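You operate a simulated robot arm through the tools that you are given. There is no shell and no other tool. Be economical: measure what you need, move in short steps, check, and stop when the job is done.

You are at the controls of a simulated two-armed robot. One attempt, no reset.

Task
Put the plate card in the silver tray. Then take the cap off the blue-capped bottle and lay it down on the black bench. Then take the clear jar on the top of the drawer unit and put it away on the slate bench. Then fetch the small beaker and stand it on the top of the black mat. Then put three of the beakers from the olive bench on the tiled bench. Then take the slide from the top of the island bench and put it on the purple tray. Then take the full teal carton on the top of the island bench and put it away on the lower shelf of the glove stand. Then put the purple cartridge on the slate bench. Then take the purple wipe pack on the violet bench and put it away on the fourth shelf from the bottom of the steel shelving. Then take the blue-handled jug and put it on the second shelf from the bottom of the steel shelving. Keep to this order. Set down upright: clear jar, small beaker, beaker, full teal carton, purple cartridge, blue-handled jug.

The check looks at the end state, three seconds after you hand in, the way a careful person would. Anything else that was tipped, shoved, dropped, spilled or broken makes it a failure. A push-on lid holds only when it is set on centred and level and pressed home; a screw cap is set on level and turned clockwise until tight.

Robot
Two 7-joint arms with two-finger parallel grippers on one trunk, on a base that drives. Base frame: it is fixed to the floor where the robot stands at the start and does not move with it; the origin is under the middle of the robot, x ahead of it, y to its left, z up; the surface under the hand at the start is at about z = 880. Readings come in mm, degrees, newtons and seconds.
The left shoulder is at the start at [70, 188, 1115], the right one opposite. With the tool pointing down near the work surface each hand reaches from about 340 to 800 mm from the robot's upright axis, wherever it stands, measured 20 degrees to its own side. Places, roughly: beaker [4500, 2250, 1000]; blue-capped bottle [750, 2000, 1000]; blue-handled jug [-1500, 1500, 500]; clear jar [8000, -3250, 500]; fourth shelf of the steel shelving [-1700, -1600, 1300]; full teal carton [6250, 1750, 1000]; lower shelf of the glove stand (52x12 cm) [8840, 4180, 640]; plate card [500, 0, 1000]; purple cartridge [6750, 1500, 1000]; purple tray (22x19x3 cm) [6100, 1100, 900]; purple wipe pack [6000, 4250, 1000]; second shelf of the steel shelving [-1700, -1600, 600]; silver tray (26x18x4 cm) [-1600, -1200, 600]; slate bench [6900, 5000, 900]; slide [6000, 1500, 1000]; small beaker (5x5x8 cm) [4400, 1900, 900]; tiled bench [4300, -600, 900]; top of the black mat (20x20 cm) [6560, 1040, 880]. Payload 3.91 kg a hand.
Tool frame (each hand has its own): the origin (TCP) lies between the finger pads and is the grasp point; the fingertips stand 30 mm ahead of it; z points along the fingers, y is the line along which they close. Largest opening 110 mm; finger width 20, thickness 10; the body of the gripper, 48 by 112 mm, starts 55 mm behind the TCP.
Orientation is told as [roll, pitch, yaw] about the base's x, y, z axes, in that order, counted from this pose: with the fingers straight down and closing along the base's y, the tool's x points along the base's -x, its y along +y and its z along -z.

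Tools
- The arms move only by the tool move_arm. It takes "left_moves", "right_moves" or both (then of equal length, played together; a hand with none holds still); each is a list of rows, each a list of 6 numbers: the shift along the tool's x, y, z in mm, then the turn, a rotation vector about the tool's x, y, z in degrees. In form: [[tx, ty, tz, rx, ry, rz], ...]. A call has 1 to 8 rows; each row shifts and turns the commanded pose from where the row before left it, along the tool's axes as they then stand. "left_claw" and "right_claw" are, for a hand that has rows, the gripper command, from -1 (shut) to 1 (fully open), values between in proportion, set as the call begins (left out, the last holds). A row lasts 0.2 s, in which the tool goes at most 50 mm and 8.6 degrees; a call with a longer step from one row to the next is refused whole, and so is a gripper value outside its range. Where a pose cannot be reached the arm comes as near as it can. A force on the tool above 40 N (or 10 N above the force at the start of the call, whichever is more), or a blocked arm, ends the call early, and 0.2 s more pass. The fingers move at their own pace (about 72 mm/s each) and stop on an object; they squeeze with about 31 N. The grip force told is the motor's: it shows also when the fingers shut on nothing. Time passes only in rows, and 0.2 s behind the last, so rows that do not move let the fingers close. The reply holds the time, the measured pose of the TCP, the force on the tool along the base axes, the opening and the grip force, in the units named above and with some noise, with the torque about the TCP (base axes, N m) and any sound that the robot's microphone picked up.
- Cameras (640 x 400 px; columns grow to the right, rows downward): "scene" is now at [139.8, 13, 1352.5]; the picture's right is [0.13, -0.99, 0.00], its down [-0.48, -0.06, -0.88] and it looks along [0.87, 0.12, -0.48] (base axes); focal length 271 px, centre (320, 200). "left" rides on the left gripper at [72, -17, -103] in its tool frame; the picture's right is [0.23, 0.97, 0.00], its down [-0.76, 0.18, -0.62] and it looks along [-0.61, 0.14, 0.78] (tool axes); focal length 222 px, centre (320, 200). "right" rides on the right gripper at [72, 17, -103] in its tool frame; the picture's right is [-0.23, 0.97, 0.00], its down [-0.76, -0.18, -0.62] and it looks along [-0.61, -0.14, 0.78] (tool axes); focal length 222 px, centre (320, 200). There is no depth. A picture from a camera that has moved, and an enlarged one, comes with that camera's place and axes in the base frame and with its lens.
- capture(camera): a new picture of that camera. No time passes.
- lift_body(by): slides the trunk up (or, below 0, down) by that many mm; the arms and the scene camera ride with it, the base frame stays. It gives what a move gives, with no picture.
- base_move(legs): drives the robot by 1 to 6 legs, each [ahead, turn to the left] in mm and degrees, along the robot's own axes; the way and the turn of a leg run together, so that a leg with both is an arc; at most 1500 mm and 180 degrees a leg. The arms and the cameras ride along, it lands a little off, and it stops where it bumps. It gives what a move gives.
- aim_head(pan, tilt): turns the head with the scene camera to pan (to the left, within 86 degrees either way) and tilt (down, from -29 to 69), counted from straight ahead of the robot. It gives what a move gives.
- close_up(camera, box): a new picture of the part [left, top, right, bottom] of that camera's present view, enlarged. No time passes.
- close_job(): hands the job in; it is judged then, once.

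Work in short steps. Places have to be worked out from the pictures, the camera data and where the tool is seen: move nearer, look again, correct. Check each grasp and each placing, and mend what went wrong. You have 556 turns and 356 pictures in all, those below and enlarged ones among them. Open the grippers and draw the arms clear of the work before you hand the job in, unless the task says otherwise.

The tools are called after "Call:" as name(argument=value, ...) on one line, values as JSON. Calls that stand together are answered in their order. move_arm: Moves the arms, as the interface text tells. Its arguments: {"type":"object","properties":{"left_moves":{"type":"array","items":{"type":"array","items":{"type":"number"}}},"left_claw":{"type":"number"},"right_moves":{"type":"array","items":{"type":"array","items":{"type":"number"}}},"right_claw":{"type":"number"}},"required":[]} The other tools are called the same way: lift_body (by) slides the trunk up or down; base_move (legs) drives the base; aim_head (pan, tilt) turns the head that bears the scene camera; capture (camera) takes a picture; close_up (camera, box) takes an enlarged picture of a part of a camera's view; close_job () hands the job in.

At the start:

```text
time: 0.0
left_eef_pos: [544.4, 361.5, 1050.4]
left_tcp_rot: [0.1, 0.0, 0.1]
left_force: [-0.9, -0.2, -0.3]
left_ft_torque: [-0.01, 0.03, 0.03]
left_opening: 109.9
left_grasp_force: 0.1
right_eef_pos: [454.4, -47.5, 1180.1]
right_tcp_rot: [-0.1, 0.0, 0.0]
right_force: [0.7, -0.1, -0.5]
right_ft_torque: [-0.01, -0.02, 0.04]
right_opening: 109.7
right_grasp_force: 0.1
trunk travel left (down, up): [-625.0, 315.0]
robot x, y, heading: [-0.0, 1.6, 0.3]
head pan, tilt: [7.6, 28.7]
```

scene: 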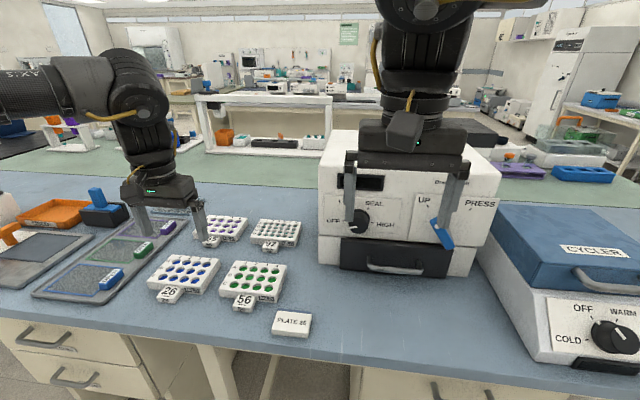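
right: 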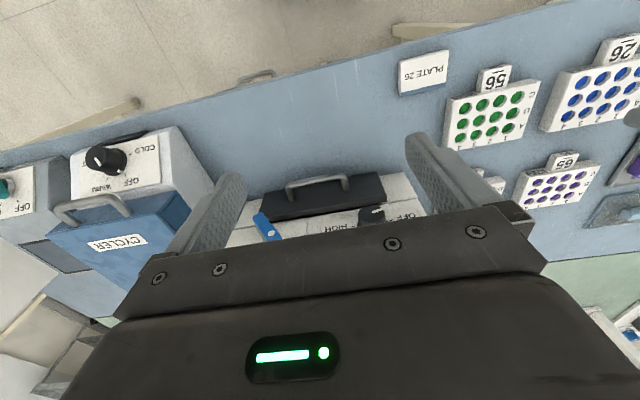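
left: 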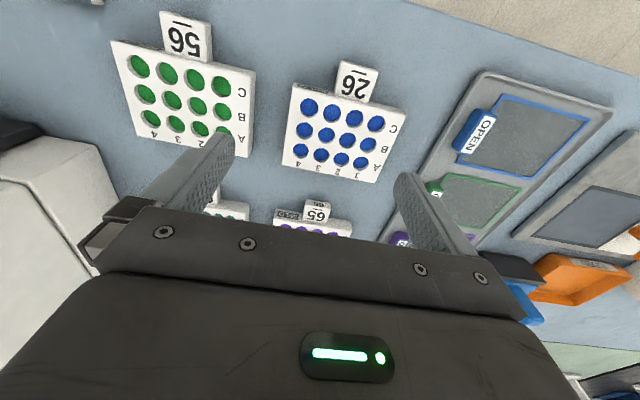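

The plate card appears at scene px (291,323), which puts it near [478,119,885]. I'll look closer to judge its thickness.

Call:
close_up(camera="scene", box=[230, 270, 350, 345])

Call:
close_up(camera="right", box=[360, 20, 520, 120])

```text
5.33 times, centred on (290, 308) of scene
camera zoom: at [139.8, 13.0, 1352.5], right [0.13, -0.99, 0.0], down [-0.48, -0.06, -0.88], along [0.87, 0.12, -0.48], focal length 1445 px, centre (480, -373)
```

zoom: 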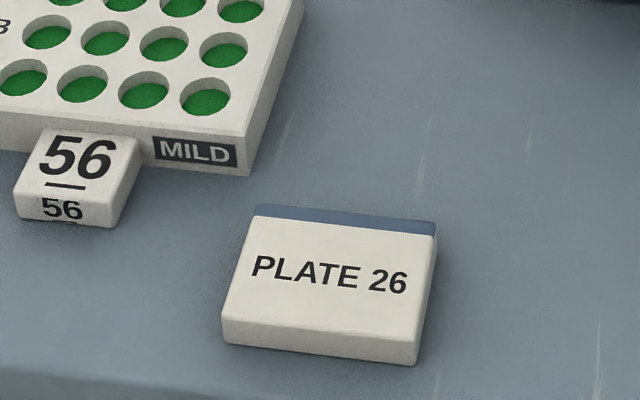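

```text
4.00 times, centred on (440, 70) of right
camera zoom: at [382.3, -30.7, 1285.2], right [0.23, 0.97, 0.0], down [0.76, -0.18, 0.62], along [0.61, -0.14, -0.78], focal length 888 px, centre (-160, 720)
```

zoom: 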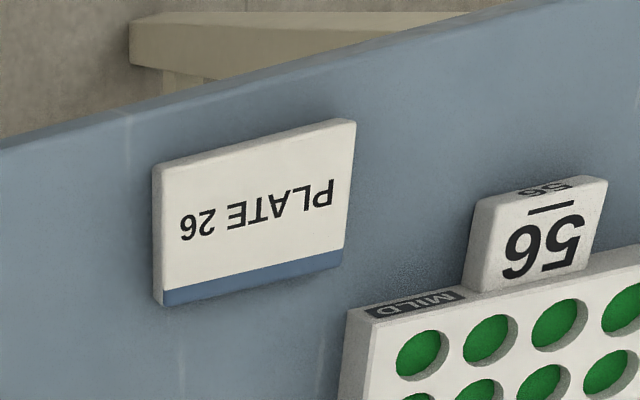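

The card is about 70 (y) × 50 (x) mm, centred at [477,115] and nearly square to the axes. I'll bring the left hand above it and move the right hand aside.

Call:
move_arm(left_moves=[[11.2, -41, 0, 0, 0, 0], [11.2, -41, 0, 0, 0, 0], [11.2, -41, 0, 0, 0, 0], [11.2, -41, 0, 0, 0, 0], [11.2, -41, 0, 0, 0, 0], [11.2, -41, 0, 0, 0, 0], [0, 0, 40, 0, 0, 0]], right_moves=[[10, -25, 0, 0, 0, 0], [10, -25, 0, 0, 0, 0], [10, -25, 0, 0, 0, 0], [10, -25, 0, 0, 0, 0], [10, -25, 0, 0, 0, 0], [10, -25, 0, 0, 0, 0], [0, 0, 0, 0, 0, 0]], left_claw=0.64)

Call:
capture(camera="left")

Call:
capture(camera="scene")

```text
time: 1.6
left_eef_pos: [497.5, 140.3, 1025.6]
left_tcp_rot: [-0.2, 0.1, 0.0]
left_force: [-0.2, -0.3, -0.7]
left_ft_torque: [-0.04, 0.04, -0.01]
left_opening: 90.6
left_grasp_force: 0.0
left hand out of reach, approached as far as the arm can: row 6, 7
right_eef_pos: [397.0, -194.4, 1179.2]
right_tcp_rot: [-0.2, 0.0, -0.1]
right_force: [1.0, 0.5, -0.3]
right_ft_torque: [-0.04, 0.05, 0.02]
right_opening: 109.9
right_grasp_force: 0.1
trunk travel left (down, up): [-625.0, 315.0]
robot x, y, heading: [1.7, -0.1, 0.2]
head pan, tilt: [7.6, 28.7]
```

```text
350 pictures are left
camera left: at [424.7, 124.3, 1130.1], right [-0.23, 0.97, 0.0], down [0.76, 0.18, 0.62], along [0.6, 0.14, -0.78], focal length 222 px, centre (320, 200)
```

left: 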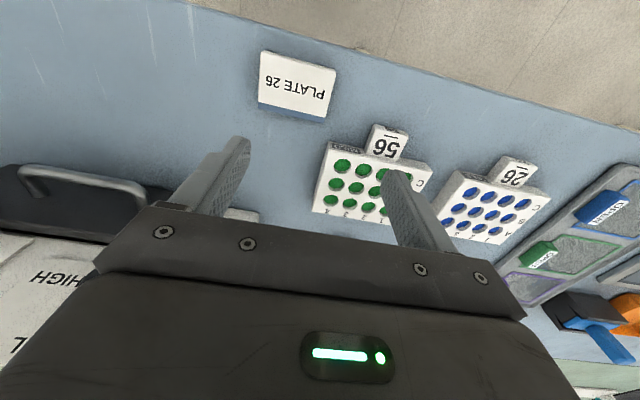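

```text
349 pictures are left
camera scene: at [142.3, 15.9, 1352.2], right [0.13, -0.99, 0.0], down [-0.48, -0.07, -0.88], along [0.87, 0.12, -0.48], focal length 271 px, centre (320, 200)
```

scene: 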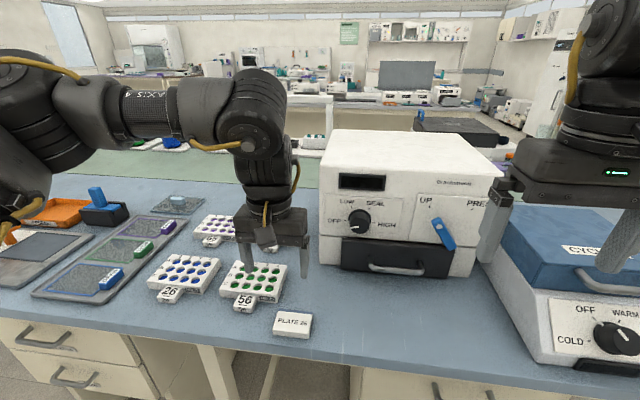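

The left hand stopped short because this cross-body pose is out of reach. I'll turn the base 10° to the right so the card lies more to the left hand's side.

Call:
base_move(legs=[[0, -10]])

```text
time: 2.7
left_eef_pos: [510.2, 51.9, 1027.1]
left_tcp_rot: [0.1, 0.0, -10.0]
left_force: [0.4, -0.2, -0.1]
left_ft_torque: [-0.02, 0.01, 0.0]
left_opening: 90.3
left_grasp_force: 0.1
right_eef_pos: [354.7, -262.6, 1180.6]
right_tcp_rot: [0.0, 0.0, -9.9]
right_force: [-0.5, 0.3, 0.4]
right_ft_torque: [-0.01, 0.01, 0.01]
right_opening: 109.8
right_grasp_force: 0.0
trunk travel left (down, up): [-625.0, 315.0]
robot x, y, heading: [0.4, -3.6, -9.7]
head pan, tilt: [7.6, 28.7]
```

Now I'll move over the card, square the tool to it and come down to z≈950.

Call:
move_arm(left_moves=[[21.7, 28.2, 0, 0, 0, 0], [21.8, 28.1, 0, 0, 0, 0], [0, 0, 25, 0, 0, -5], [0, 0, 25, 0, 0, -5], [0, 0, 25, 0, 0, 0], [0, 0, 0, 0, 0, 0]])

Call:
capture(camera="left")

Call:
capture(camera="scene")

```text
time: 4.1
left_eef_pos: [559.8, 105.8, 1007.8]
left_tcp_rot: [0.0, -0.1, 0.0]
left_force: [-0.3, 1.3, 1.3]
left_ft_torque: [0.01, 0.04, 0.02]
left_opening: 90.3
left_grasp_force: 0.2
left hand out of reach, approached as far as the arm can: row 1, 2, 3, 4
right_eef_pos: [355.4, -260.5, 1180.7]
right_tcp_rot: [0.0, 0.0, -9.9]
right_force: [0.3, 0.4, 0.1]
right_ft_torque: [-0.02, -0.05, 0.01]
right_opening: 109.8
right_grasp_force: 0.1
trunk travel left (down, up): [-625.0, 315.0]
robot x, y, heading: [0.3, -1.0, -10.0]
head pan, tilt: [7.6, 28.7]
```

```text
348 pictures are left
camera left: at [486.7, 88.3, 1111.9], right [-0.23, 0.97, 0.0], down [0.76, 0.18, 0.62], along [0.61, 0.14, -0.78], focal length 222 px, centre (320, 200)
```

left: 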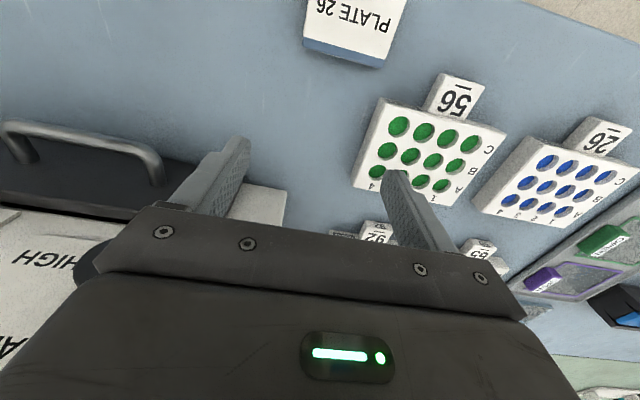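

```text
347 pictures are left
camera scene: at [138.9, -12.0, 1352.6], right [-0.04, -1.0, 0.0], down [-0.48, 0.02, -0.88], along [0.88, -0.04, -0.48], focal length 271 px, centre (320, 200)
```

scene: 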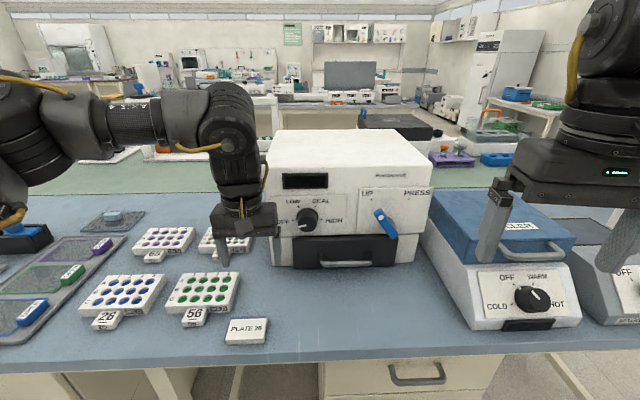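

The arm is too folded at this distance. I'll back the base off 130 mm so the card sits mid-reach.

Call:
base_move(legs=[[-130, 0]])

```text
time: 5.4
left_eef_pos: [427.8, 127.7, 1006.7]
left_tcp_rot: [0.1, 0.0, -0.1]
left_force: [-0.4, 0.4, 0.1]
left_ft_torque: [0.0, 0.0, 0.03]
left_opening: 90.3
left_grasp_force: 0.1
right_eef_pos: [222.9, -239.6, 1179.4]
right_tcp_rot: [0.0, 0.1, -10.1]
right_force: [0.5, -1.4, -0.1]
right_ft_torque: [0.03, -0.01, 0.02]
right_opening: 109.8
right_grasp_force: 0.1
trunk travel left (down, up): [-625.0, 315.0]
robot x, y, heading: [-129.9, 21.7, -10.0]
head pan, tilt: [7.6, 28.7]
```

Next I move to just above the card.

Call:
move_arm(left_moves=[[-24.5, -6.5, 0, 0, 0, 0], [-24.5, -6.5, 0, 0, 0, 0], [0, 0, 24, 0, 0, 0], [0, 0, 23, 0, 0, 0], [0, 0, 0, 0, 0, 0]])

Call:
capture(camera="left")

Call:
capture(camera="scene")

```text
time: 6.6
left_eef_pos: [475.8, 114.0, 963.3]
left_tcp_rot: [0.0, 0.0, -0.2]
left_force: [-0.5, 0.8, -0.6]
left_ft_torque: [0.01, -0.06, -0.01]
left_opening: 90.0
left_grasp_force: 0.0
right_eef_pos: [221.6, -240.6, 1179.7]
right_tcp_rot: [0.0, 0.0, -10.1]
right_force: [0.3, 0.2, -0.8]
right_ft_torque: [-0.01, -0.02, -0.01]
right_opening: 109.9
right_grasp_force: 0.1
trunk travel left (down, up): [-625.0, 315.0]
robot x, y, heading: [-131.4, 25.2, -10.2]
head pan, tilt: [7.6, 28.7]
```

```text
346 pictures are left
camera left: at [403.3, 97.4, 1066.8], right [-0.23, 0.97, 0.0], down [0.76, 0.18, 0.62], along [0.61, 0.14, -0.78], focal length 222 px, centre (320, 200)
```

left: 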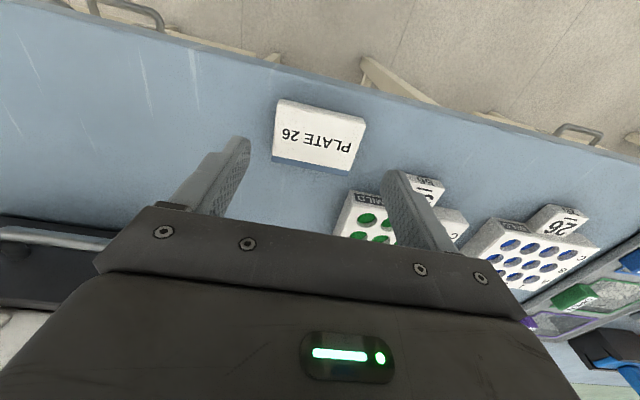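

```text
345 pictures are left
camera scene: at [6.5, 11.0, 1352.6], right [-0.04, -1.0, 0.0], down [-0.48, 0.02, -0.88], along [0.88, -0.04, -0.48], focal length 271 px, centre (320, 200)
```

scene: 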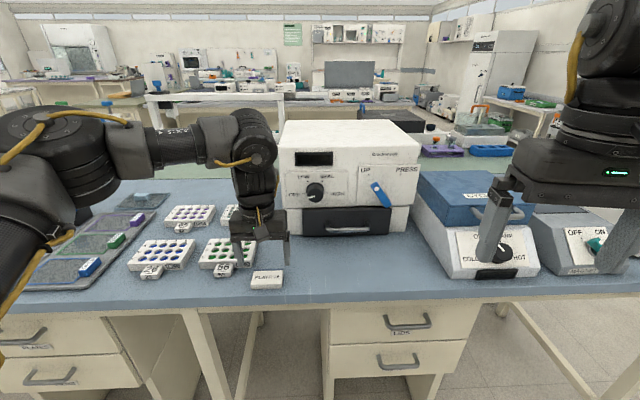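

The card centre from the left camera is ≈[476.6,112.4], matching the hand. I'll descend to z≈914.

Call:
move_arm(left_moves=[[0, -1.5, 20, 0, 0, 0], [0, 0, 18, 0, 0, 0], [0, 0, 11, 0, 0, 0], [0, 0, 0, 0, 0, 0]])

```text
time: 7.6
left_eef_pos: [476.3, 111.4, 911.9]
left_tcp_rot: [0.0, 0.0, -0.1]
left_force: [-0.5, 0.5, 0.6]
left_ft_torque: [-0.01, 0.02, 0.0]
left_opening: 90.0
left_grasp_force: 0.0
right_eef_pos: [222.5, -239.5, 1179.7]
right_tcp_rot: [0.0, 0.0, -10.1]
right_force: [0.1, 0.0, -0.5]
right_ft_torque: [0.01, 0.03, 0.0]
right_opening: 110.0
right_grasp_force: 0.1
trunk travel left (down, up): [-625.0, 315.0]
robot x, y, heading: [-132.0, 25.2, -9.9]
head pan, tilt: [7.6, 28.7]
```

Close on the card.

Call:
move_arm(left_moves=[[0, 0, 0, 0, 0, 0], [0, 0, 0, 0, 0, 0], [0, 0, 0, 0, 0, 0]], left_claw=-1)

Call:
capture(camera="left")

```text
time: 8.4
left_eef_pos: [476.5, 114.0, 912.9]
left_tcp_rot: [0.0, 0.0, -0.1]
left_force: [-0.8, -0.1, 0.2]
left_ft_torque: [0.03, 0.03, 0.0]
left_opening: 69.0
left_grasp_force: 30.8
right_eef_pos: [221.4, -239.8, 1180.9]
right_tcp_rot: [0.0, 0.0, -10.1]
right_force: [-0.3, 0.0, -0.1]
right_ft_torque: [-0.02, -0.01, -0.01]
right_opening: 110.0
right_grasp_force: 0.1
trunk travel left (down, up): [-625.0, 315.0]
robot x, y, heading: [-135.7, 22.8, -10.0]
head pan, tilt: [7.6, 28.7]
```

```text
344 pictures are left
camera left: at [404.5, 95.4, 1016.4], right [-0.23, 0.97, 0.0], down [0.76, 0.18, 0.62], along [0.61, 0.14, -0.78], focal length 222 px, centre (320, 200)
```

left: 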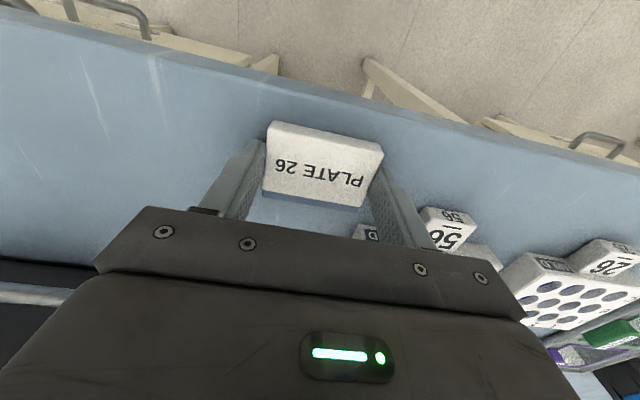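

The card is gripped (opening 69 mm, 31 N). I'll lift it and back away from the bench.

Call:
move_arm(left_moves=[[0, 0, -40, 0, 0, 0], [0, 0, -45, 0, 0, 0], [0, 0, -45, 0, 0, 0], [0, 0, -20, 0, 0, 0]])

Call:
base_move(legs=[[-350, 0]])

Call:
aim_head(pan=-86, tilt=25)

Call:
capture(camera="scene")

Call:
capture(camera="left")

```text
time: 9.4
left_eef_pos: [475.1, 112.5, 1063.4]
left_tcp_rot: [0.0, 0.0, -0.1]
left_force: [-0.1, 0.5, -0.2]
left_ft_torque: [-0.02, 0.0, 0.01]
left_opening: 0.0
left_grasp_force: 30.6
right_eef_pos: [222.5, -239.3, 1180.3]
right_tcp_rot: [0.0, 0.0, -10.1]
right_force: [-0.3, 0.3, -0.2]
right_ft_torque: [0.0, 0.01, 0.0]
right_opening: 110.1
right_grasp_force: 0.0
trunk travel left (down, up): [-625.0, 315.0]
robot x, y, heading: [-131.5, 18.9, -10.0]
head pan, tilt: [7.6, 28.7]
```

```text
time: 11.6
left_eef_pos: [135.3, 171.5, 1062.8]
left_tcp_rot: [0.0, 0.0, -0.3]
left_force: [-0.3, 0.0, 0.5]
left_ft_torque: [0.03, 0.02, -0.02]
left_opening: 0.0
left_grasp_force: 31.1
right_eef_pos: [-118.8, -179.5, 1180.0]
right_tcp_rot: [0.0, 0.1, -10.4]
right_force: [0.3, 0.0, 0.1]
right_ft_torque: [0.0, -0.01, 0.01]
right_opening: 110.0
right_grasp_force: 0.2
trunk travel left (down, up): [-625.0, 315.0]
robot x, y, heading: [-472.6, 85.5, -10.3]
head pan, tilt: [7.6, 28.7]
```

```text
time: 13.3
left_eef_pos: [135.5, 169.9, 1063.8]
left_tcp_rot: [0.1, 0.0, -0.4]
left_force: [-0.8, 0.3, -0.1]
left_ft_torque: [-0.02, -0.01, 0.0]
left_opening: 0.0
left_grasp_force: 30.2
right_eef_pos: [-119.3, -178.9, 1180.3]
right_tcp_rot: [0.0, 0.0, -10.4]
right_force: [0.7, 0.2, 0.4]
right_ft_torque: [-0.03, -0.02, 0.01]
right_opening: 109.9
right_grasp_force: 0.0
trunk travel left (down, up): [-625.0, 315.0]
robot x, y, heading: [-475.8, 85.3, -10.4]
head pan, tilt: [-85.9, 25.0]
```

```text
343 pictures are left
camera scene: at [-434.1, -14.9, 1358.4], right [-0.99, 0.11, 0.0], down [0.05, 0.42, -0.91], along [-0.1, -0.9, -0.42], focal length 271 px, centre (320, 200)
```

scene: 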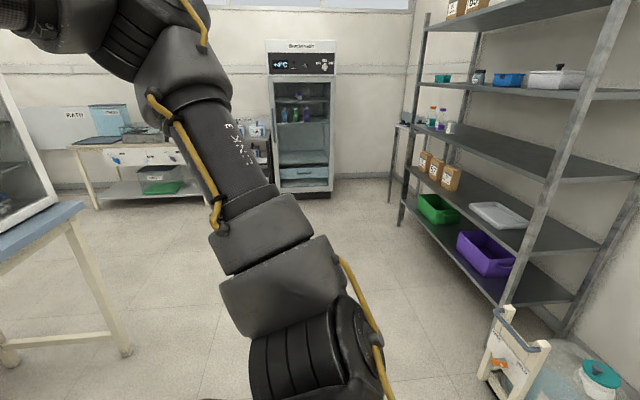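

```text
342 pictures are left
camera left: at [62.8, 154.9, 1166.5], right [-0.22, 0.98, 0.0], down [0.76, 0.17, 0.62], along [0.61, 0.14, -0.78], focal length 222 px, centre (320, 200)
```

left: 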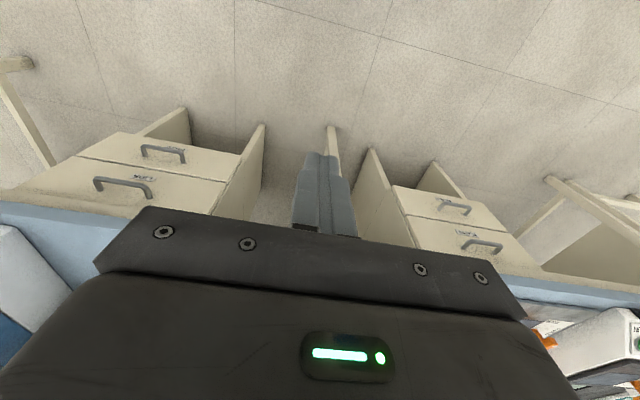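

The opening is 0, so the card slipped out during the lift. I'll look back at the bench for it.

Call:
aim_head(pan=8, tilt=30)

Call:
capture(camera="scene")

```text
time: 15.0
left_eef_pos: [135.5, 171.7, 1062.0]
left_tcp_rot: [0.0, 0.0, -0.4]
left_force: [-0.5, -0.6, 0.2]
left_ft_torque: [0.04, -0.03, -0.03]
left_opening: 0.1
left_grasp_force: 31.4
right_eef_pos: [-118.8, -179.0, 1179.3]
right_tcp_rot: [0.0, 0.2, -10.3]
right_force: [-0.6, -0.4, 0.3]
right_ft_torque: [0.03, -0.04, 0.01]
right_opening: 110.3
right_grasp_force: 0.1
trunk travel left (down, up): [-625.0, 315.0]
robot x, y, heading: [-473.4, 84.6, -10.3]
head pan, tilt: [8.0, 30.0]
```

```text
341 pictures are left
camera scene: at [-333.5, 72.8, 1350.4], right [-0.04, -1.0, 0.0], down [-0.5, 0.02, -0.87], along [0.87, -0.04, -0.5], focal length 271 px, centre (320, 200)
```

scene: 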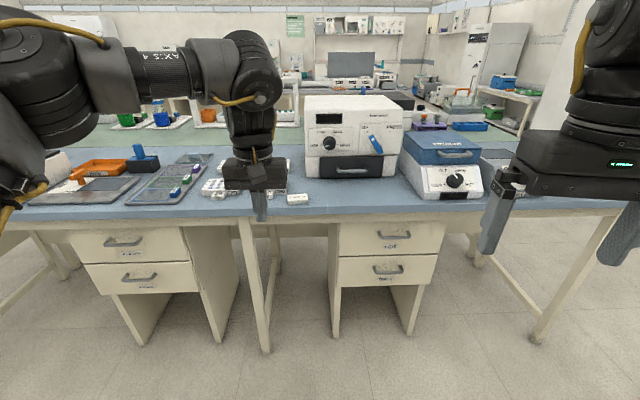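

The card is still on the bench. I'll drive forward again and grip lower this time, touching the surface first.

Call:
base_move(legs=[[345, 0]])

Call:
move_arm(left_moves=[[0, 0, 40, 0, 0, 0], [0, 0, 40, 0, 0, 0], [0, 0, 20, 0, 0, 0], [0, 0, 0, 0, 0, 0]], left_claw=0.64)

Call:
capture(camera="left")

```text
time: 17.2
left_eef_pos: [467.1, 114.2, 1063.2]
left_tcp_rot: [-0.1, 0.0, -0.1]
left_force: [0.1, -0.2, 0.8]
left_ft_torque: [-0.02, -0.05, 0.0]
left_opening: 0.0
left_grasp_force: 31.1
right_eef_pos: [213.5, -239.3, 1180.2]
right_tcp_rot: [0.1, 0.0, -10.1]
right_force: [0.6, 0.1, -0.7]
right_ft_torque: [0.01, 0.01, 0.04]
right_opening: 109.9
right_grasp_force: 0.1
trunk travel left (down, up): [-625.0, 315.0]
robot x, y, heading: [-142.2, 20.8, -10.0]
head pan, tilt: [8.0, 30.0]
```

```text
time: 18.2
left_eef_pos: [465.2, 113.8, 963.0]
left_tcp_rot: [-0.1, 0.0, -0.2]
left_force: [0.5, 0.0, -0.3]
left_ft_torque: [0.01, 0.02, 0.01]
left_opening: 90.0
left_grasp_force: 0.0
right_eef_pos: [213.5, -237.8, 1179.9]
right_tcp_rot: [0.0, 0.1, -10.2]
right_force: [0.1, -0.1, -1.3]
right_ft_torque: [0.02, 0.0, 0.02]
right_opening: 110.3
right_grasp_force: 0.0
trunk travel left (down, up): [-625.0, 315.0]
robot x, y, heading: [-138.8, 27.4, -10.0]
head pan, tilt: [8.0, 30.0]
```

```text
340 pictures are left
camera left: at [393.0, 96.4, 1067.2], right [-0.22, 0.97, 0.0], down [0.76, 0.18, 0.62], along [0.61, 0.14, -0.78], focal length 222 px, centre (320, 200)
```

left: 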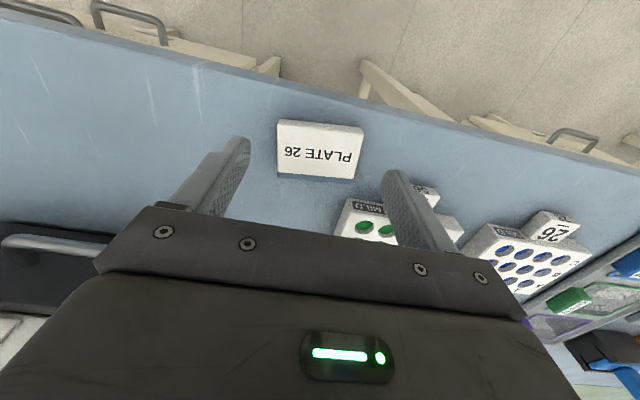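

The card is now at ≈[478,115] with yaw ≈ +7°. I'll align to it and descend until I touch the surface.

Call:
move_arm(left_moves=[[-13, 1, 0, 0, 0, 0], [0, 0, 20, 0, 0, -7], [0, 0, 20, 0, 0, 0], [0, 0, 8, 0, 0, 0], [0, 0, 4, 0, 0, 0], [0, 0, 3, 0, 0, 0]])

Call:
capture(camera="left")

```text
time: 19.6
left_eef_pos: [478.5, 114.7, 909.7]
left_tcp_rot: [0.0, -0.2, 6.9]
left_force: [2.2, 1.0, 13.4]
left_ft_torque: [0.68, 0.14, -0.25]
left_opening: 90.7
left_grasp_force: 0.1
right_eef_pos: [211.9, -238.8, 1180.0]
right_tcp_rot: [0.0, 0.0, -10.1]
right_force: [0.8, 0.4, -0.4]
right_ft_torque: [-0.04, 0.01, 0.02]
right_opening: 110.0
right_grasp_force: 0.1
trunk travel left (down, up): [-625.0, 315.0]
robot x, y, heading: [-144.1, 27.9, -10.2]
head pan, tilt: [8.0, 30.0]
```

```text
339 pictures are left
camera left: at [409.0, 89.2, 1013.5], right [-0.34, 0.94, 0.0], down [0.73, 0.27, 0.63], along [0.59, 0.21, -0.78], focal length 222 px, centre (320, 200)
```

left: 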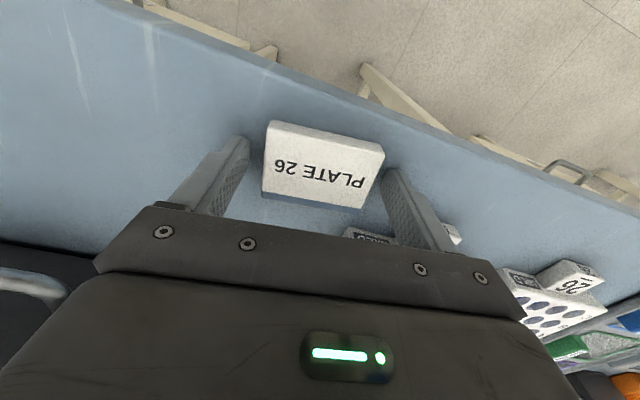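

Surface contact is confirmed at z≈910 and the card is centred between the fingers. I'll close, wait, then test with a small lift.

Call:
move_arm(left_moves=[[0, 0, -1, 0, 0, 0], [0, 0, 0, 0, 0, 0], [0, 0, 0, 0, 0, 0], [0, 0, 0, 0, 0, 0], [0, 0, -6, 0, 0, 0], [0, 0, -10, 0, 0, 0], [0, 0, -15, 0, 0, 0]], left_claw=-1)

Call:
capture(camera="left")

```text
time: 21.2
left_eef_pos: [478.8, 114.8, 939.5]
left_tcp_rot: [0.0, 0.0, 6.9]
left_force: [0.6, 0.9, -0.8]
left_ft_torque: [0.04, 0.0, 0.0]
left_opening: 69.1
left_grasp_force: 31.1
right_eef_pos: [213.2, -238.3, 1179.6]
right_tcp_rot: [0.0, 0.0, -10.2]
right_force: [-0.5, 0.5, -0.1]
right_ft_torque: [-0.02, -0.04, -0.02]
right_opening: 110.0
right_grasp_force: 0.0
trunk travel left (down, up): [-625.0, 315.0]
robot x, y, heading: [-143.3, 26.9, -9.9]
head pan, tilt: [8.0, 30.0]
```

```text
338 pictures are left
camera left: at [410.2, 89.5, 1043.2], right [-0.34, 0.94, 0.0], down [0.74, 0.27, 0.62], along [0.59, 0.21, -0.78], focal length 222 px, centre (320, 200)
```

left: 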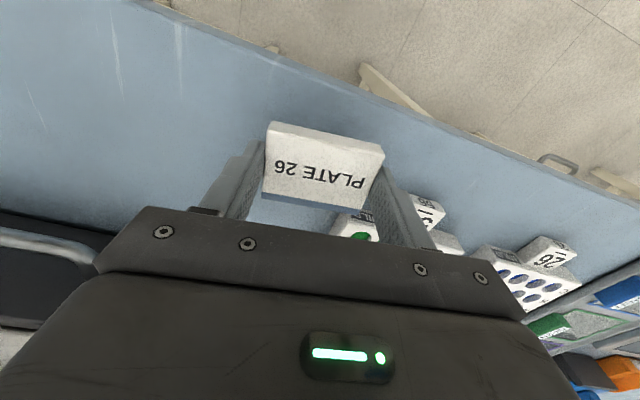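

The card is held at 30 mm lift. I'll raise it gently and check again.

Call:
move_arm(left_moves=[[0, 0, -15, 0, 0, 0], [0, 0, -20, 0, 0, 0], [0, 0, -20, 0, 0, 0], [0, 0, -20, 0, 0, 0], [0, 0, -20, 0, 0, 0], [0, 0, -10, 0, 0, 0], [0, 0, 0, 0, 0, 0]])

Call:
capture(camera="left")

```text
time: 22.8
left_eef_pos: [478.2, 114.2, 1045.7]
left_tcp_rot: [0.0, 0.0, 6.9]
left_force: [0.1, -0.6, -0.8]
left_ft_torque: [-0.01, -0.02, 0.02]
left_opening: 69.0
left_grasp_force: 31.3
right_eef_pos: [214.1, -237.5, 1178.8]
right_tcp_rot: [0.1, 0.1, -10.2]
right_force: [-0.3, 0.7, 0.4]
right_ft_torque: [0.02, -0.02, 0.01]
right_opening: 110.1
right_grasp_force: 0.0
trunk travel left (down, up): [-625.0, 315.0]
robot x, y, heading: [-139.4, 27.4, -10.4]
head pan, tilt: [8.0, 30.0]
```

```text
337 pictures are left
camera left: at [408.7, 88.9, 1148.3], right [-0.34, 0.94, 0.0], down [0.74, 0.27, 0.62], along [0.59, 0.21, -0.78], focal length 222 px, centre (320, 200)
```

left: 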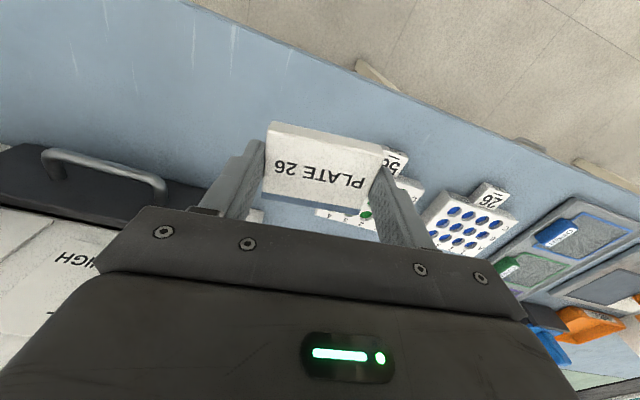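

The card is held securely. I'll back away and look toward the rear right to plan the route.

Call:
base_move(legs=[[-300, 0]])

Call:
base_move(legs=[[0, -80]])

Call:
aim_head(pan=-75, tilt=35)

Call:
capture(camera="scene")

```text
time: 24.9
left_eef_pos: [181.1, 170.2, 1045.3]
left_tcp_rot: [0.0, 0.1, 7.2]
left_force: [0.0, 0.3, -0.6]
left_ft_torque: [0.03, -0.02, -0.01]
left_opening: 69.2
left_grasp_force: 30.9
right_eef_pos: [-82.3, -184.1, 1179.2]
right_tcp_rot: [0.0, 0.1, -9.9]
right_force: [0.3, 0.2, 0.1]
right_ft_torque: [0.0, 0.01, -0.01]
right_opening: 110.2
right_grasp_force: 0.0
trunk travel left (down, up): [-625.0, 315.0]
robot x, y, heading: [-436.7, 79.6, -9.8]
head pan, tilt: [8.0, 30.0]
```

```text
time: 28.7
left_eef_pos: [-228.8, -512.7, 1045.2]
left_tcp_rot: [0.0, 0.1, -71.7]
left_force: [-0.4, -0.5, -0.6]
left_ft_torque: [0.01, 0.0, 0.02]
left_opening: 69.2
left_grasp_force: 31.1
right_eef_pos: [-626.3, -322.2, 1179.5]
right_tcp_rot: [0.0, 0.0, -88.7]
right_force: [-0.2, 0.3, -0.9]
right_ft_torque: [-0.02, 0.01, -0.03]
right_opening: 110.0
right_grasp_force: 0.0
trunk travel left (down, up): [-625.0, 315.0]
robot x, y, heading: [-437.2, 77.9, -88.4]
head pan, tilt: [8.0, 30.0]
```

```text
time: 30.2
left_eef_pos: [-228.1, -512.5, 1045.2]
left_tcp_rot: [-0.1, 0.1, -71.6]
left_force: [0.4, 0.4, -1.1]
left_ft_torque: [0.04, 0.01, 0.06]
left_opening: 68.8
left_grasp_force: 31.0
right_eef_pos: [-626.3, -321.9, 1178.8]
right_tcp_rot: [-0.1, 0.1, -88.7]
right_force: [-0.4, 0.1, -0.3]
right_ft_torque: [0.01, 0.0, 0.0]
right_opening: 109.9
right_grasp_force: 0.0
trunk travel left (down, up): [-625.0, 315.0]
robot x, y, heading: [-439.7, 76.9, -88.7]
head pan, tilt: [-75.0, 35.0]
```

```text
336 pictures are left
camera scene: at [-522.4, 3.2, 1342.6], right [-0.28, 0.96, 0.0], down [0.55, 0.16, -0.82], along [-0.79, -0.23, -0.57], focal length 271 px, centre (320, 200)
```

scene: 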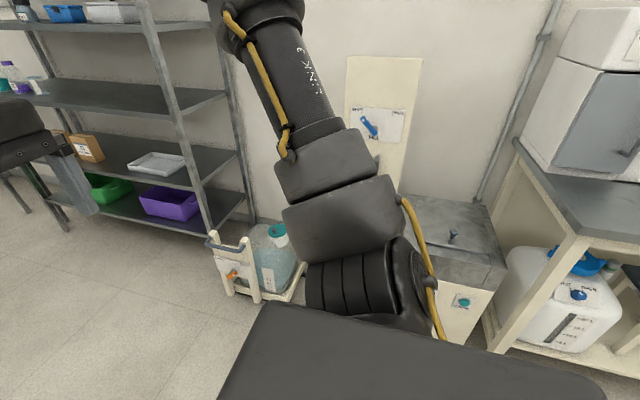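

The tray is on the second shelf at about [-1625,-1305], and a floor trolley sits near [-1400,-650]. I'll drive down to y≈-1130, then turn to face the shelving.

Call:
base_move(legs=[[1210, 0], [0, -91]])

Call:
aim_head(pan=5, tilt=32)

Call:
capture(camera="scene")

```text
time: 40.1
left_eef_pos: [-1020.8, -1321.4, 1045.2]
left_tcp_rot: [0.0, 0.0, -163.1]
left_force: [0.1, 0.8, -0.9]
left_ft_torque: [0.01, 0.0, 0.01]
left_opening: 69.1
left_grasp_force: 30.6
right_eef_pos: [-822.1, -928.3, 1180.5]
right_tcp_rot: [-0.1, 0.1, 180.0]
right_force: [0.3, 0.0, -0.4]
right_ft_torque: [0.01, 0.02, -0.03]
right_opening: 110.1
right_grasp_force: 0.0
trunk travel left (down, up): [-625.0, 315.0]
robot x, y, heading: [-425.6, -1125.6, -179.9]
head pan, tilt: [-75.0, 35.0]
```

```text
time: 41.7
left_eef_pos: [-1021.4, -1322.1, 1043.8]
left_tcp_rot: [0.0, -0.1, -163.0]
left_force: [-0.3, -0.4, -1.2]
left_ft_torque: [0.04, 0.04, 0.01]
left_opening: 68.8
left_grasp_force: 30.9
right_eef_pos: [-822.3, -928.3, 1178.5]
right_tcp_rot: [0.0, 0.1, -180.0]
right_force: [0.2, -0.3, 0.2]
right_ft_torque: [0.02, 0.01, 0.01]
right_opening: 110.1
right_grasp_force: 0.0
trunk travel left (down, up): [-625.0, 315.0]
robot x, y, heading: [-426.8, -1127.8, -180.1]
head pan, tilt: [5.0, 32.0]
```

```text
335 pictures are left
camera scene: at [-567.1, -1131.4, 1347.3], right [-0.09, 1.0, 0.0], down [0.53, 0.05, -0.85], along [-0.84, -0.07, -0.53], focal length 271 px, centre (320, 200)
```

scene: 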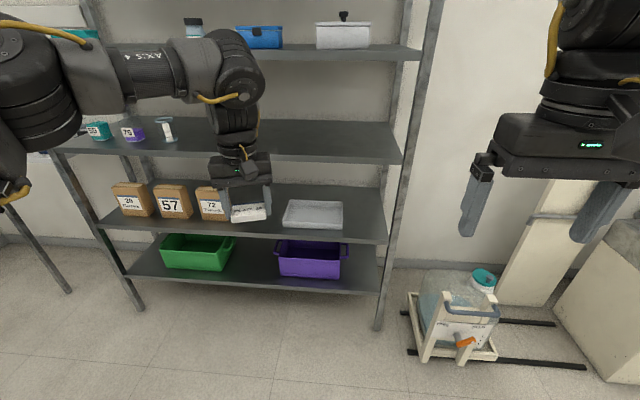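

The tray centre is ≈[-1622,-1248], spanning x −1715..−1525, with its floor near 567; the shelf above has its front edge near x=-1460, z≈945. I'll lower the trunk 250 and come closer.

Call:
lift_body(by=-250)

Call:
base_move(legs=[[300, 0]])

Call:
capture(camera="scene")

```text
time: 44.2
left_eef_pos: [-1021.9, -1321.1, 794.1]
left_tcp_rot: [0.0, -0.1, -163.0]
left_force: [0.1, 1.1, -1.2]
left_ft_torque: [-0.03, 0.01, -0.02]
left_opening: 69.1
left_grasp_force: 31.0
right_eef_pos: [-822.2, -928.3, 928.1]
right_tcp_rot: [0.0, 0.2, -180.0]
right_force: [0.1, 0.6, 0.3]
right_ft_torque: [0.02, -0.01, 0.02]
right_opening: 110.1
right_grasp_force: 0.1
trunk travel left (down, up): [-375.0, 565.0]
robot x, y, heading: [-429.6, -1125.3, -180.1]
head pan, tilt: [5.0, 32.0]
```

```text
time: 46.3
left_eef_pos: [-1319.7, -1321.1, 794.1]
left_tcp_rot: [0.0, 0.0, -163.0]
left_force: [-0.4, -0.1, 0.1]
left_ft_torque: [0.01, 0.02, -0.02]
left_opening: 69.3
left_grasp_force: 30.9
right_eef_pos: [-1121.7, -927.5, 928.8]
right_tcp_rot: [0.0, 0.1, 180.0]
right_force: [-0.6, -0.9, -0.9]
right_ft_torque: [-0.01, -0.01, -0.03]
right_opening: 110.0
right_grasp_force: 0.1
trunk travel left (down, up): [-375.0, 565.0]
robot x, y, heading: [-724.9, -1122.0, 179.7]
head pan, tilt: [5.0, 32.0]
```

```text
334 pictures are left
camera scene: at [-866.8, -1131.3, 1097.1], right [-0.09, 1.0, 0.0], down [0.53, 0.05, -0.85], along [-0.84, -0.07, -0.53], focal length 271 px, centre (320, 200)
```

scene: 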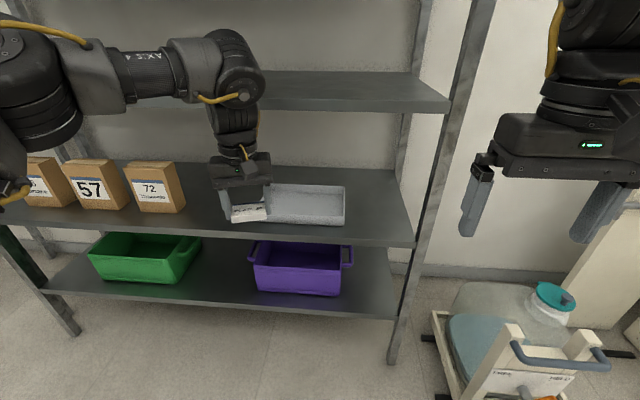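

From two views: shelf 2 surface z≈615, front edge x≈-1445; the tray spans x≈-1660..-1465, centre y≈-1242. I'll square the left hand and tilt it 40° so it can reach under the shelf above.

Call:
move_arm(left_moves=[[0, 0, 0, 0, 0, 8.4], [0, 0, 0, 0, 0, 8.4], [0, 0, 0, 0, -8, 0], [0, 0, 0, 0, -8, 0], [0, 0, 0, 0, -8, 0], [0, 0, 0, 0, -8, 0], [0, 0, 0, 0, -8, 0], [0, 0, 0, 0, 0, 0]])

Call:
capture(camera="left")

Call:
capture(camera="scene")

```text
time: 48.1
left_eef_pos: [-1320.3, -1322.1, 795.3]
left_tcp_rot: [0.1, -39.9, 180.0]
left_force: [-0.8, 0.3, -0.7]
left_ft_torque: [0.0, 0.0, 0.0]
left_opening: 69.4
left_grasp_force: 30.9
right_eef_pos: [-1121.9, -927.3, 929.2]
right_tcp_rot: [0.0, 0.1, 180.0]
right_force: [-0.5, -0.7, -0.1]
right_ft_torque: [0.01, 0.01, 0.02]
right_opening: 110.0
right_grasp_force: 0.1
trunk travel left (down, up): [-375.0, 565.0]
robot x, y, heading: [-727.2, -1121.3, 179.9]
head pan, tilt: [5.0, 32.0]
```

```text
333 pictures are left
camera left: at [-1199.1, -1305.3, 827.8], right [0.17, -0.97, -0.15], down [-0.18, -0.18, 0.97], along [-0.97, -0.14, -0.21], focal length 222 px, centre (320, 200)
```

left: 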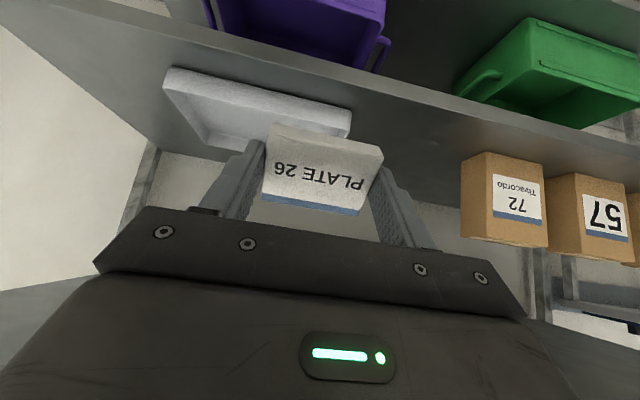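

```text
332 pictures are left
camera scene: at [-866.0, -1131.1, 1097.3], right [-0.09, 1.0, 0.0], down [0.53, 0.05, -0.85], along [-0.84, -0.07, -0.53], focal length 271 px, centre (320, 200)
```

scene: 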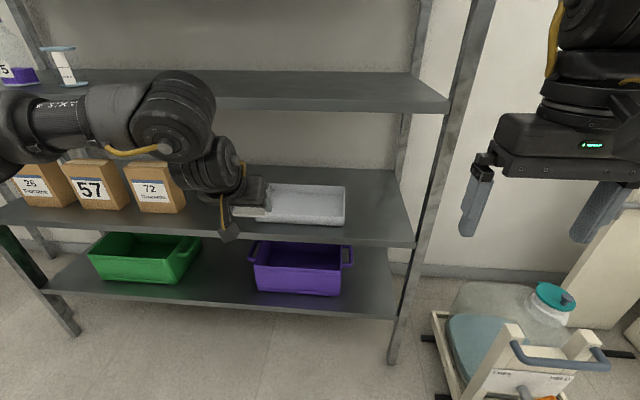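

Tilt is good and the card sits firmly. I'll line up on the tool axis pointing into the tray, then advance along it.

Call:
move_arm(left_moves=[[-35, -27.3, 0, 0, 0, 0], [-35, -27.3, 0, 0, 0, 0], [-35, -27.4, 0, 0, 0, 0], [0, 0, 40, 0, 0, 0], [0, 0, 40, 0, 0, 0], [0, 0, 40, 0, 0, 0], [0, 0, 0, 0, 0, 0]])

Call:
capture(camera="left")

Call:
capture(camera="scene")

```text
time: 49.7
left_eef_pos: [-1475.6, -1241.0, 770.0]
left_tcp_rot: [0.0, -40.1, -179.9]
left_force: [-0.2, 0.1, -0.9]
left_ft_torque: [0.0, -0.01, 0.02]
left_opening: 69.2
left_grasp_force: 31.6
right_eef_pos: [-1121.1, -927.9, 929.6]
right_tcp_rot: [0.1, 0.0, 180.0]
right_force: [0.2, 0.0, 1.0]
right_ft_torque: [0.03, 0.01, 0.02]
right_opening: 109.7
right_grasp_force: 0.0
trunk travel left (down, up): [-375.0, 565.0]
robot x, y, heading: [-725.7, -1120.9, 180.1]
head pan, tilt: [5.0, 32.0]
```

```text
331 pictures are left
camera left: at [-1353.1, -1223.3, 803.3], right [0.18, -0.97, -0.15], down [-0.18, -0.18, 0.97], along [-0.97, -0.14, -0.21], focal length 222 px, centre (320, 200)
```

left: 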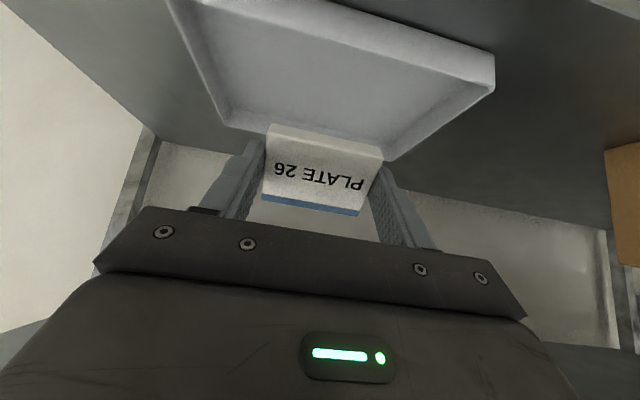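

```text
330 pictures are left
camera scene: at [-865.2, -1130.9, 1097.4], right [-0.09, 1.0, 0.0], down [0.53, 0.05, -0.85], along [-0.85, -0.07, -0.53], focal length 271 px, centre (320, 200)
```

scene: 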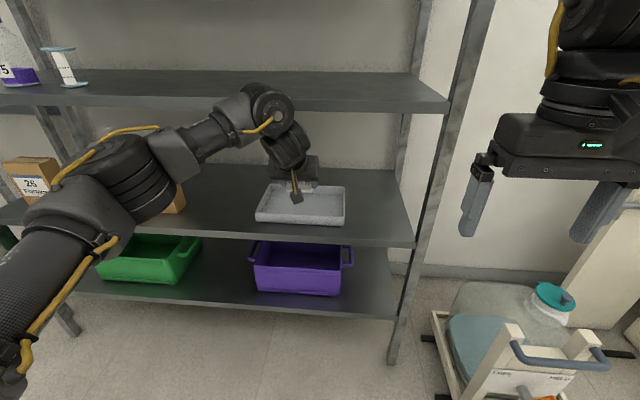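

The tray spans x≈-1490..-1670, centred y≈-1241, so the tool axis points into it. I'll advance, slowing near the floor.

Call:
move_arm(left_moves=[[0, 0, 35, 0, 0, 0], [0, 0, 35, 0, 0, 0], [0, 0, 30, 0, 0, 0], [0, 0, 15, 0, 0, 0], [0, 0, 0, 0, 0, 0]])

Call:
capture(camera="left")

Call:
close_up(camera="scene", box=[200, 120, 400, 260])

```text
time: 50.9
left_eef_pos: [-1555.7, -1240.9, 682.8]
left_tcp_rot: [-0.1, -40.0, -179.8]
left_force: [-0.6, 0.3, -0.8]
left_ft_torque: [0.02, -0.03, -0.01]
left_opening: 69.1
left_grasp_force: 30.5
right_eef_pos: [-1120.2, -928.2, 929.5]
right_tcp_rot: [0.0, 0.1, 180.0]
right_force: [0.3, 0.6, -0.2]
right_ft_torque: [0.0, 0.0, 0.0]
right_opening: 110.1
right_grasp_force: 0.1
trunk travel left (down, up): [-375.0, 565.0]
robot x, y, heading: [-725.8, -1124.7, 179.9]
head pan, tilt: [5.0, 32.0]
```

```text
329 pictures are left
camera left: at [-1433.4, -1224.0, 714.9], right [0.18, -0.97, -0.15], down [-0.18, -0.18, 0.97], along [-0.97, -0.14, -0.21], focal length 222 px, centre (320, 200)
```

left: 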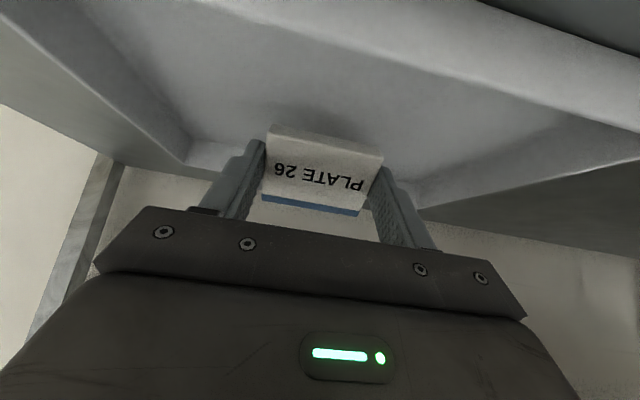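

```text
2.86 times, centred on (300, 190) of scene
camera zoom: at [-866.0, -1131.3, 1097.3], right [-0.09, 1.0, 0.0], down [0.53, 0.05, -0.85], along [-0.84, -0.07, -0.53], focal length 774 px, centre (377, 229)
```

zoom: 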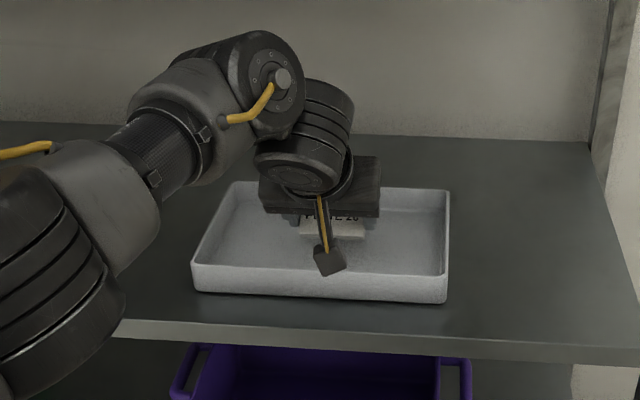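

The hand is inside the tray outline. I'll go down in small steps until there's light contact.

Call:
move_arm(left_moves=[[0, 0, 10, 0, 0, 0], [0, 0, 8, 0, 0, 0], [0, 0, 6, 0, 0, 0], [0, 0, 4, 0, 0, 0]])

Call:
close_up(camera="scene", box=[250, 160, 370, 235])

```text
time: 51.9
left_eef_pos: [-1571.0, -1240.7, 662.3]
left_tcp_rot: [0.0, -40.1, -179.8]
left_force: [0.6, 0.7, 3.4]
left_ft_torque: [0.08, -0.02, -0.03]
left_opening: 69.3
left_grasp_force: 31.0
right_eef_pos: [-1120.3, -927.2, 930.1]
right_tcp_rot: [0.0, -0.1, 179.9]
right_force: [0.4, 0.4, -0.5]
right_ft_torque: [-0.01, 0.01, 0.01]
right_opening: 110.0
right_grasp_force: 0.0
trunk travel left (down, up): [-375.0, 565.0]
robot x, y, heading: [-728.0, -1121.6, 180.0]
head pan, tilt: [5.0, 32.0]
```

```text
5.33 times, centred on (310, 198) of scene
camera zoom: at [-865.4, -1131.1, 1097.5], right [-0.09, 1.0, 0.0], down [0.53, 0.05, -0.85], along [-0.85, -0.07, -0.53], focal length 1445 px, centre (373, 213)
```

zoom: 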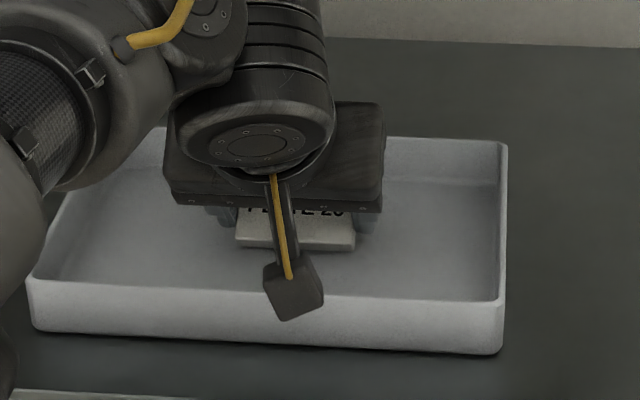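

The card edge touches the tray floor. I'll open, then retreat along the axis.

Call:
move_arm(left_moves=[[0, 0, 0, 0, 0, 0], [0, 0, 0, 0, 0, 0], [0, 0, -15, 0, 0, 0], [0, 0, -30, 0, 0, 0], [0, 0, -40, 0, 0, 0], [0, 0, -45, 0, 0, 0], [0, 0, -45, 0, 0, 0], [0, 0, -45, 0, 0, 0]], left_claw=0.7)

Call:
close_up(camera="scene", box=[220, 150, 380, 250])

```text
time: 53.7
left_eef_pos: [-1427.0, -1238.8, 830.9]
left_tcp_rot: [0.2, -40.0, -179.9]
left_force: [1.0, 1.1, 0.5]
left_ft_torque: [-0.02, 0.02, -0.02]
left_opening: 93.5
left_grasp_force: 0.1
right_eef_pos: [-1120.7, -927.3, 929.2]
right_tcp_rot: [-0.1, 0.0, 179.9]
right_force: [0.0, -0.8, -0.9]
right_ft_torque: [0.01, 0.01, -0.02]
right_opening: 110.2
right_grasp_force: 0.1
trunk travel left (down, up): [-375.0, 565.0]
robot x, y, heading: [-726.0, -1121.2, 180.1]
head pan, tilt: [5.0, 32.0]
```

```text
4.00 times, centred on (300, 200) of scene
camera zoom: at [-864.1, -1131.2, 1097.4], right [-0.09, 1.0, 0.0], down [0.53, 0.05, -0.85], along [-0.85, -0.07, -0.53], focal length 1084 px, centre (400, 200)
```

zoom: 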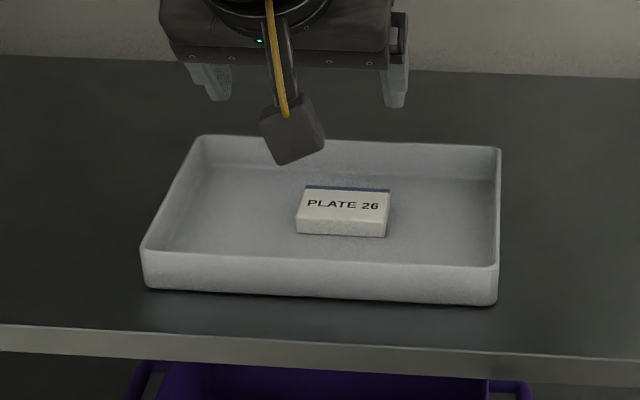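

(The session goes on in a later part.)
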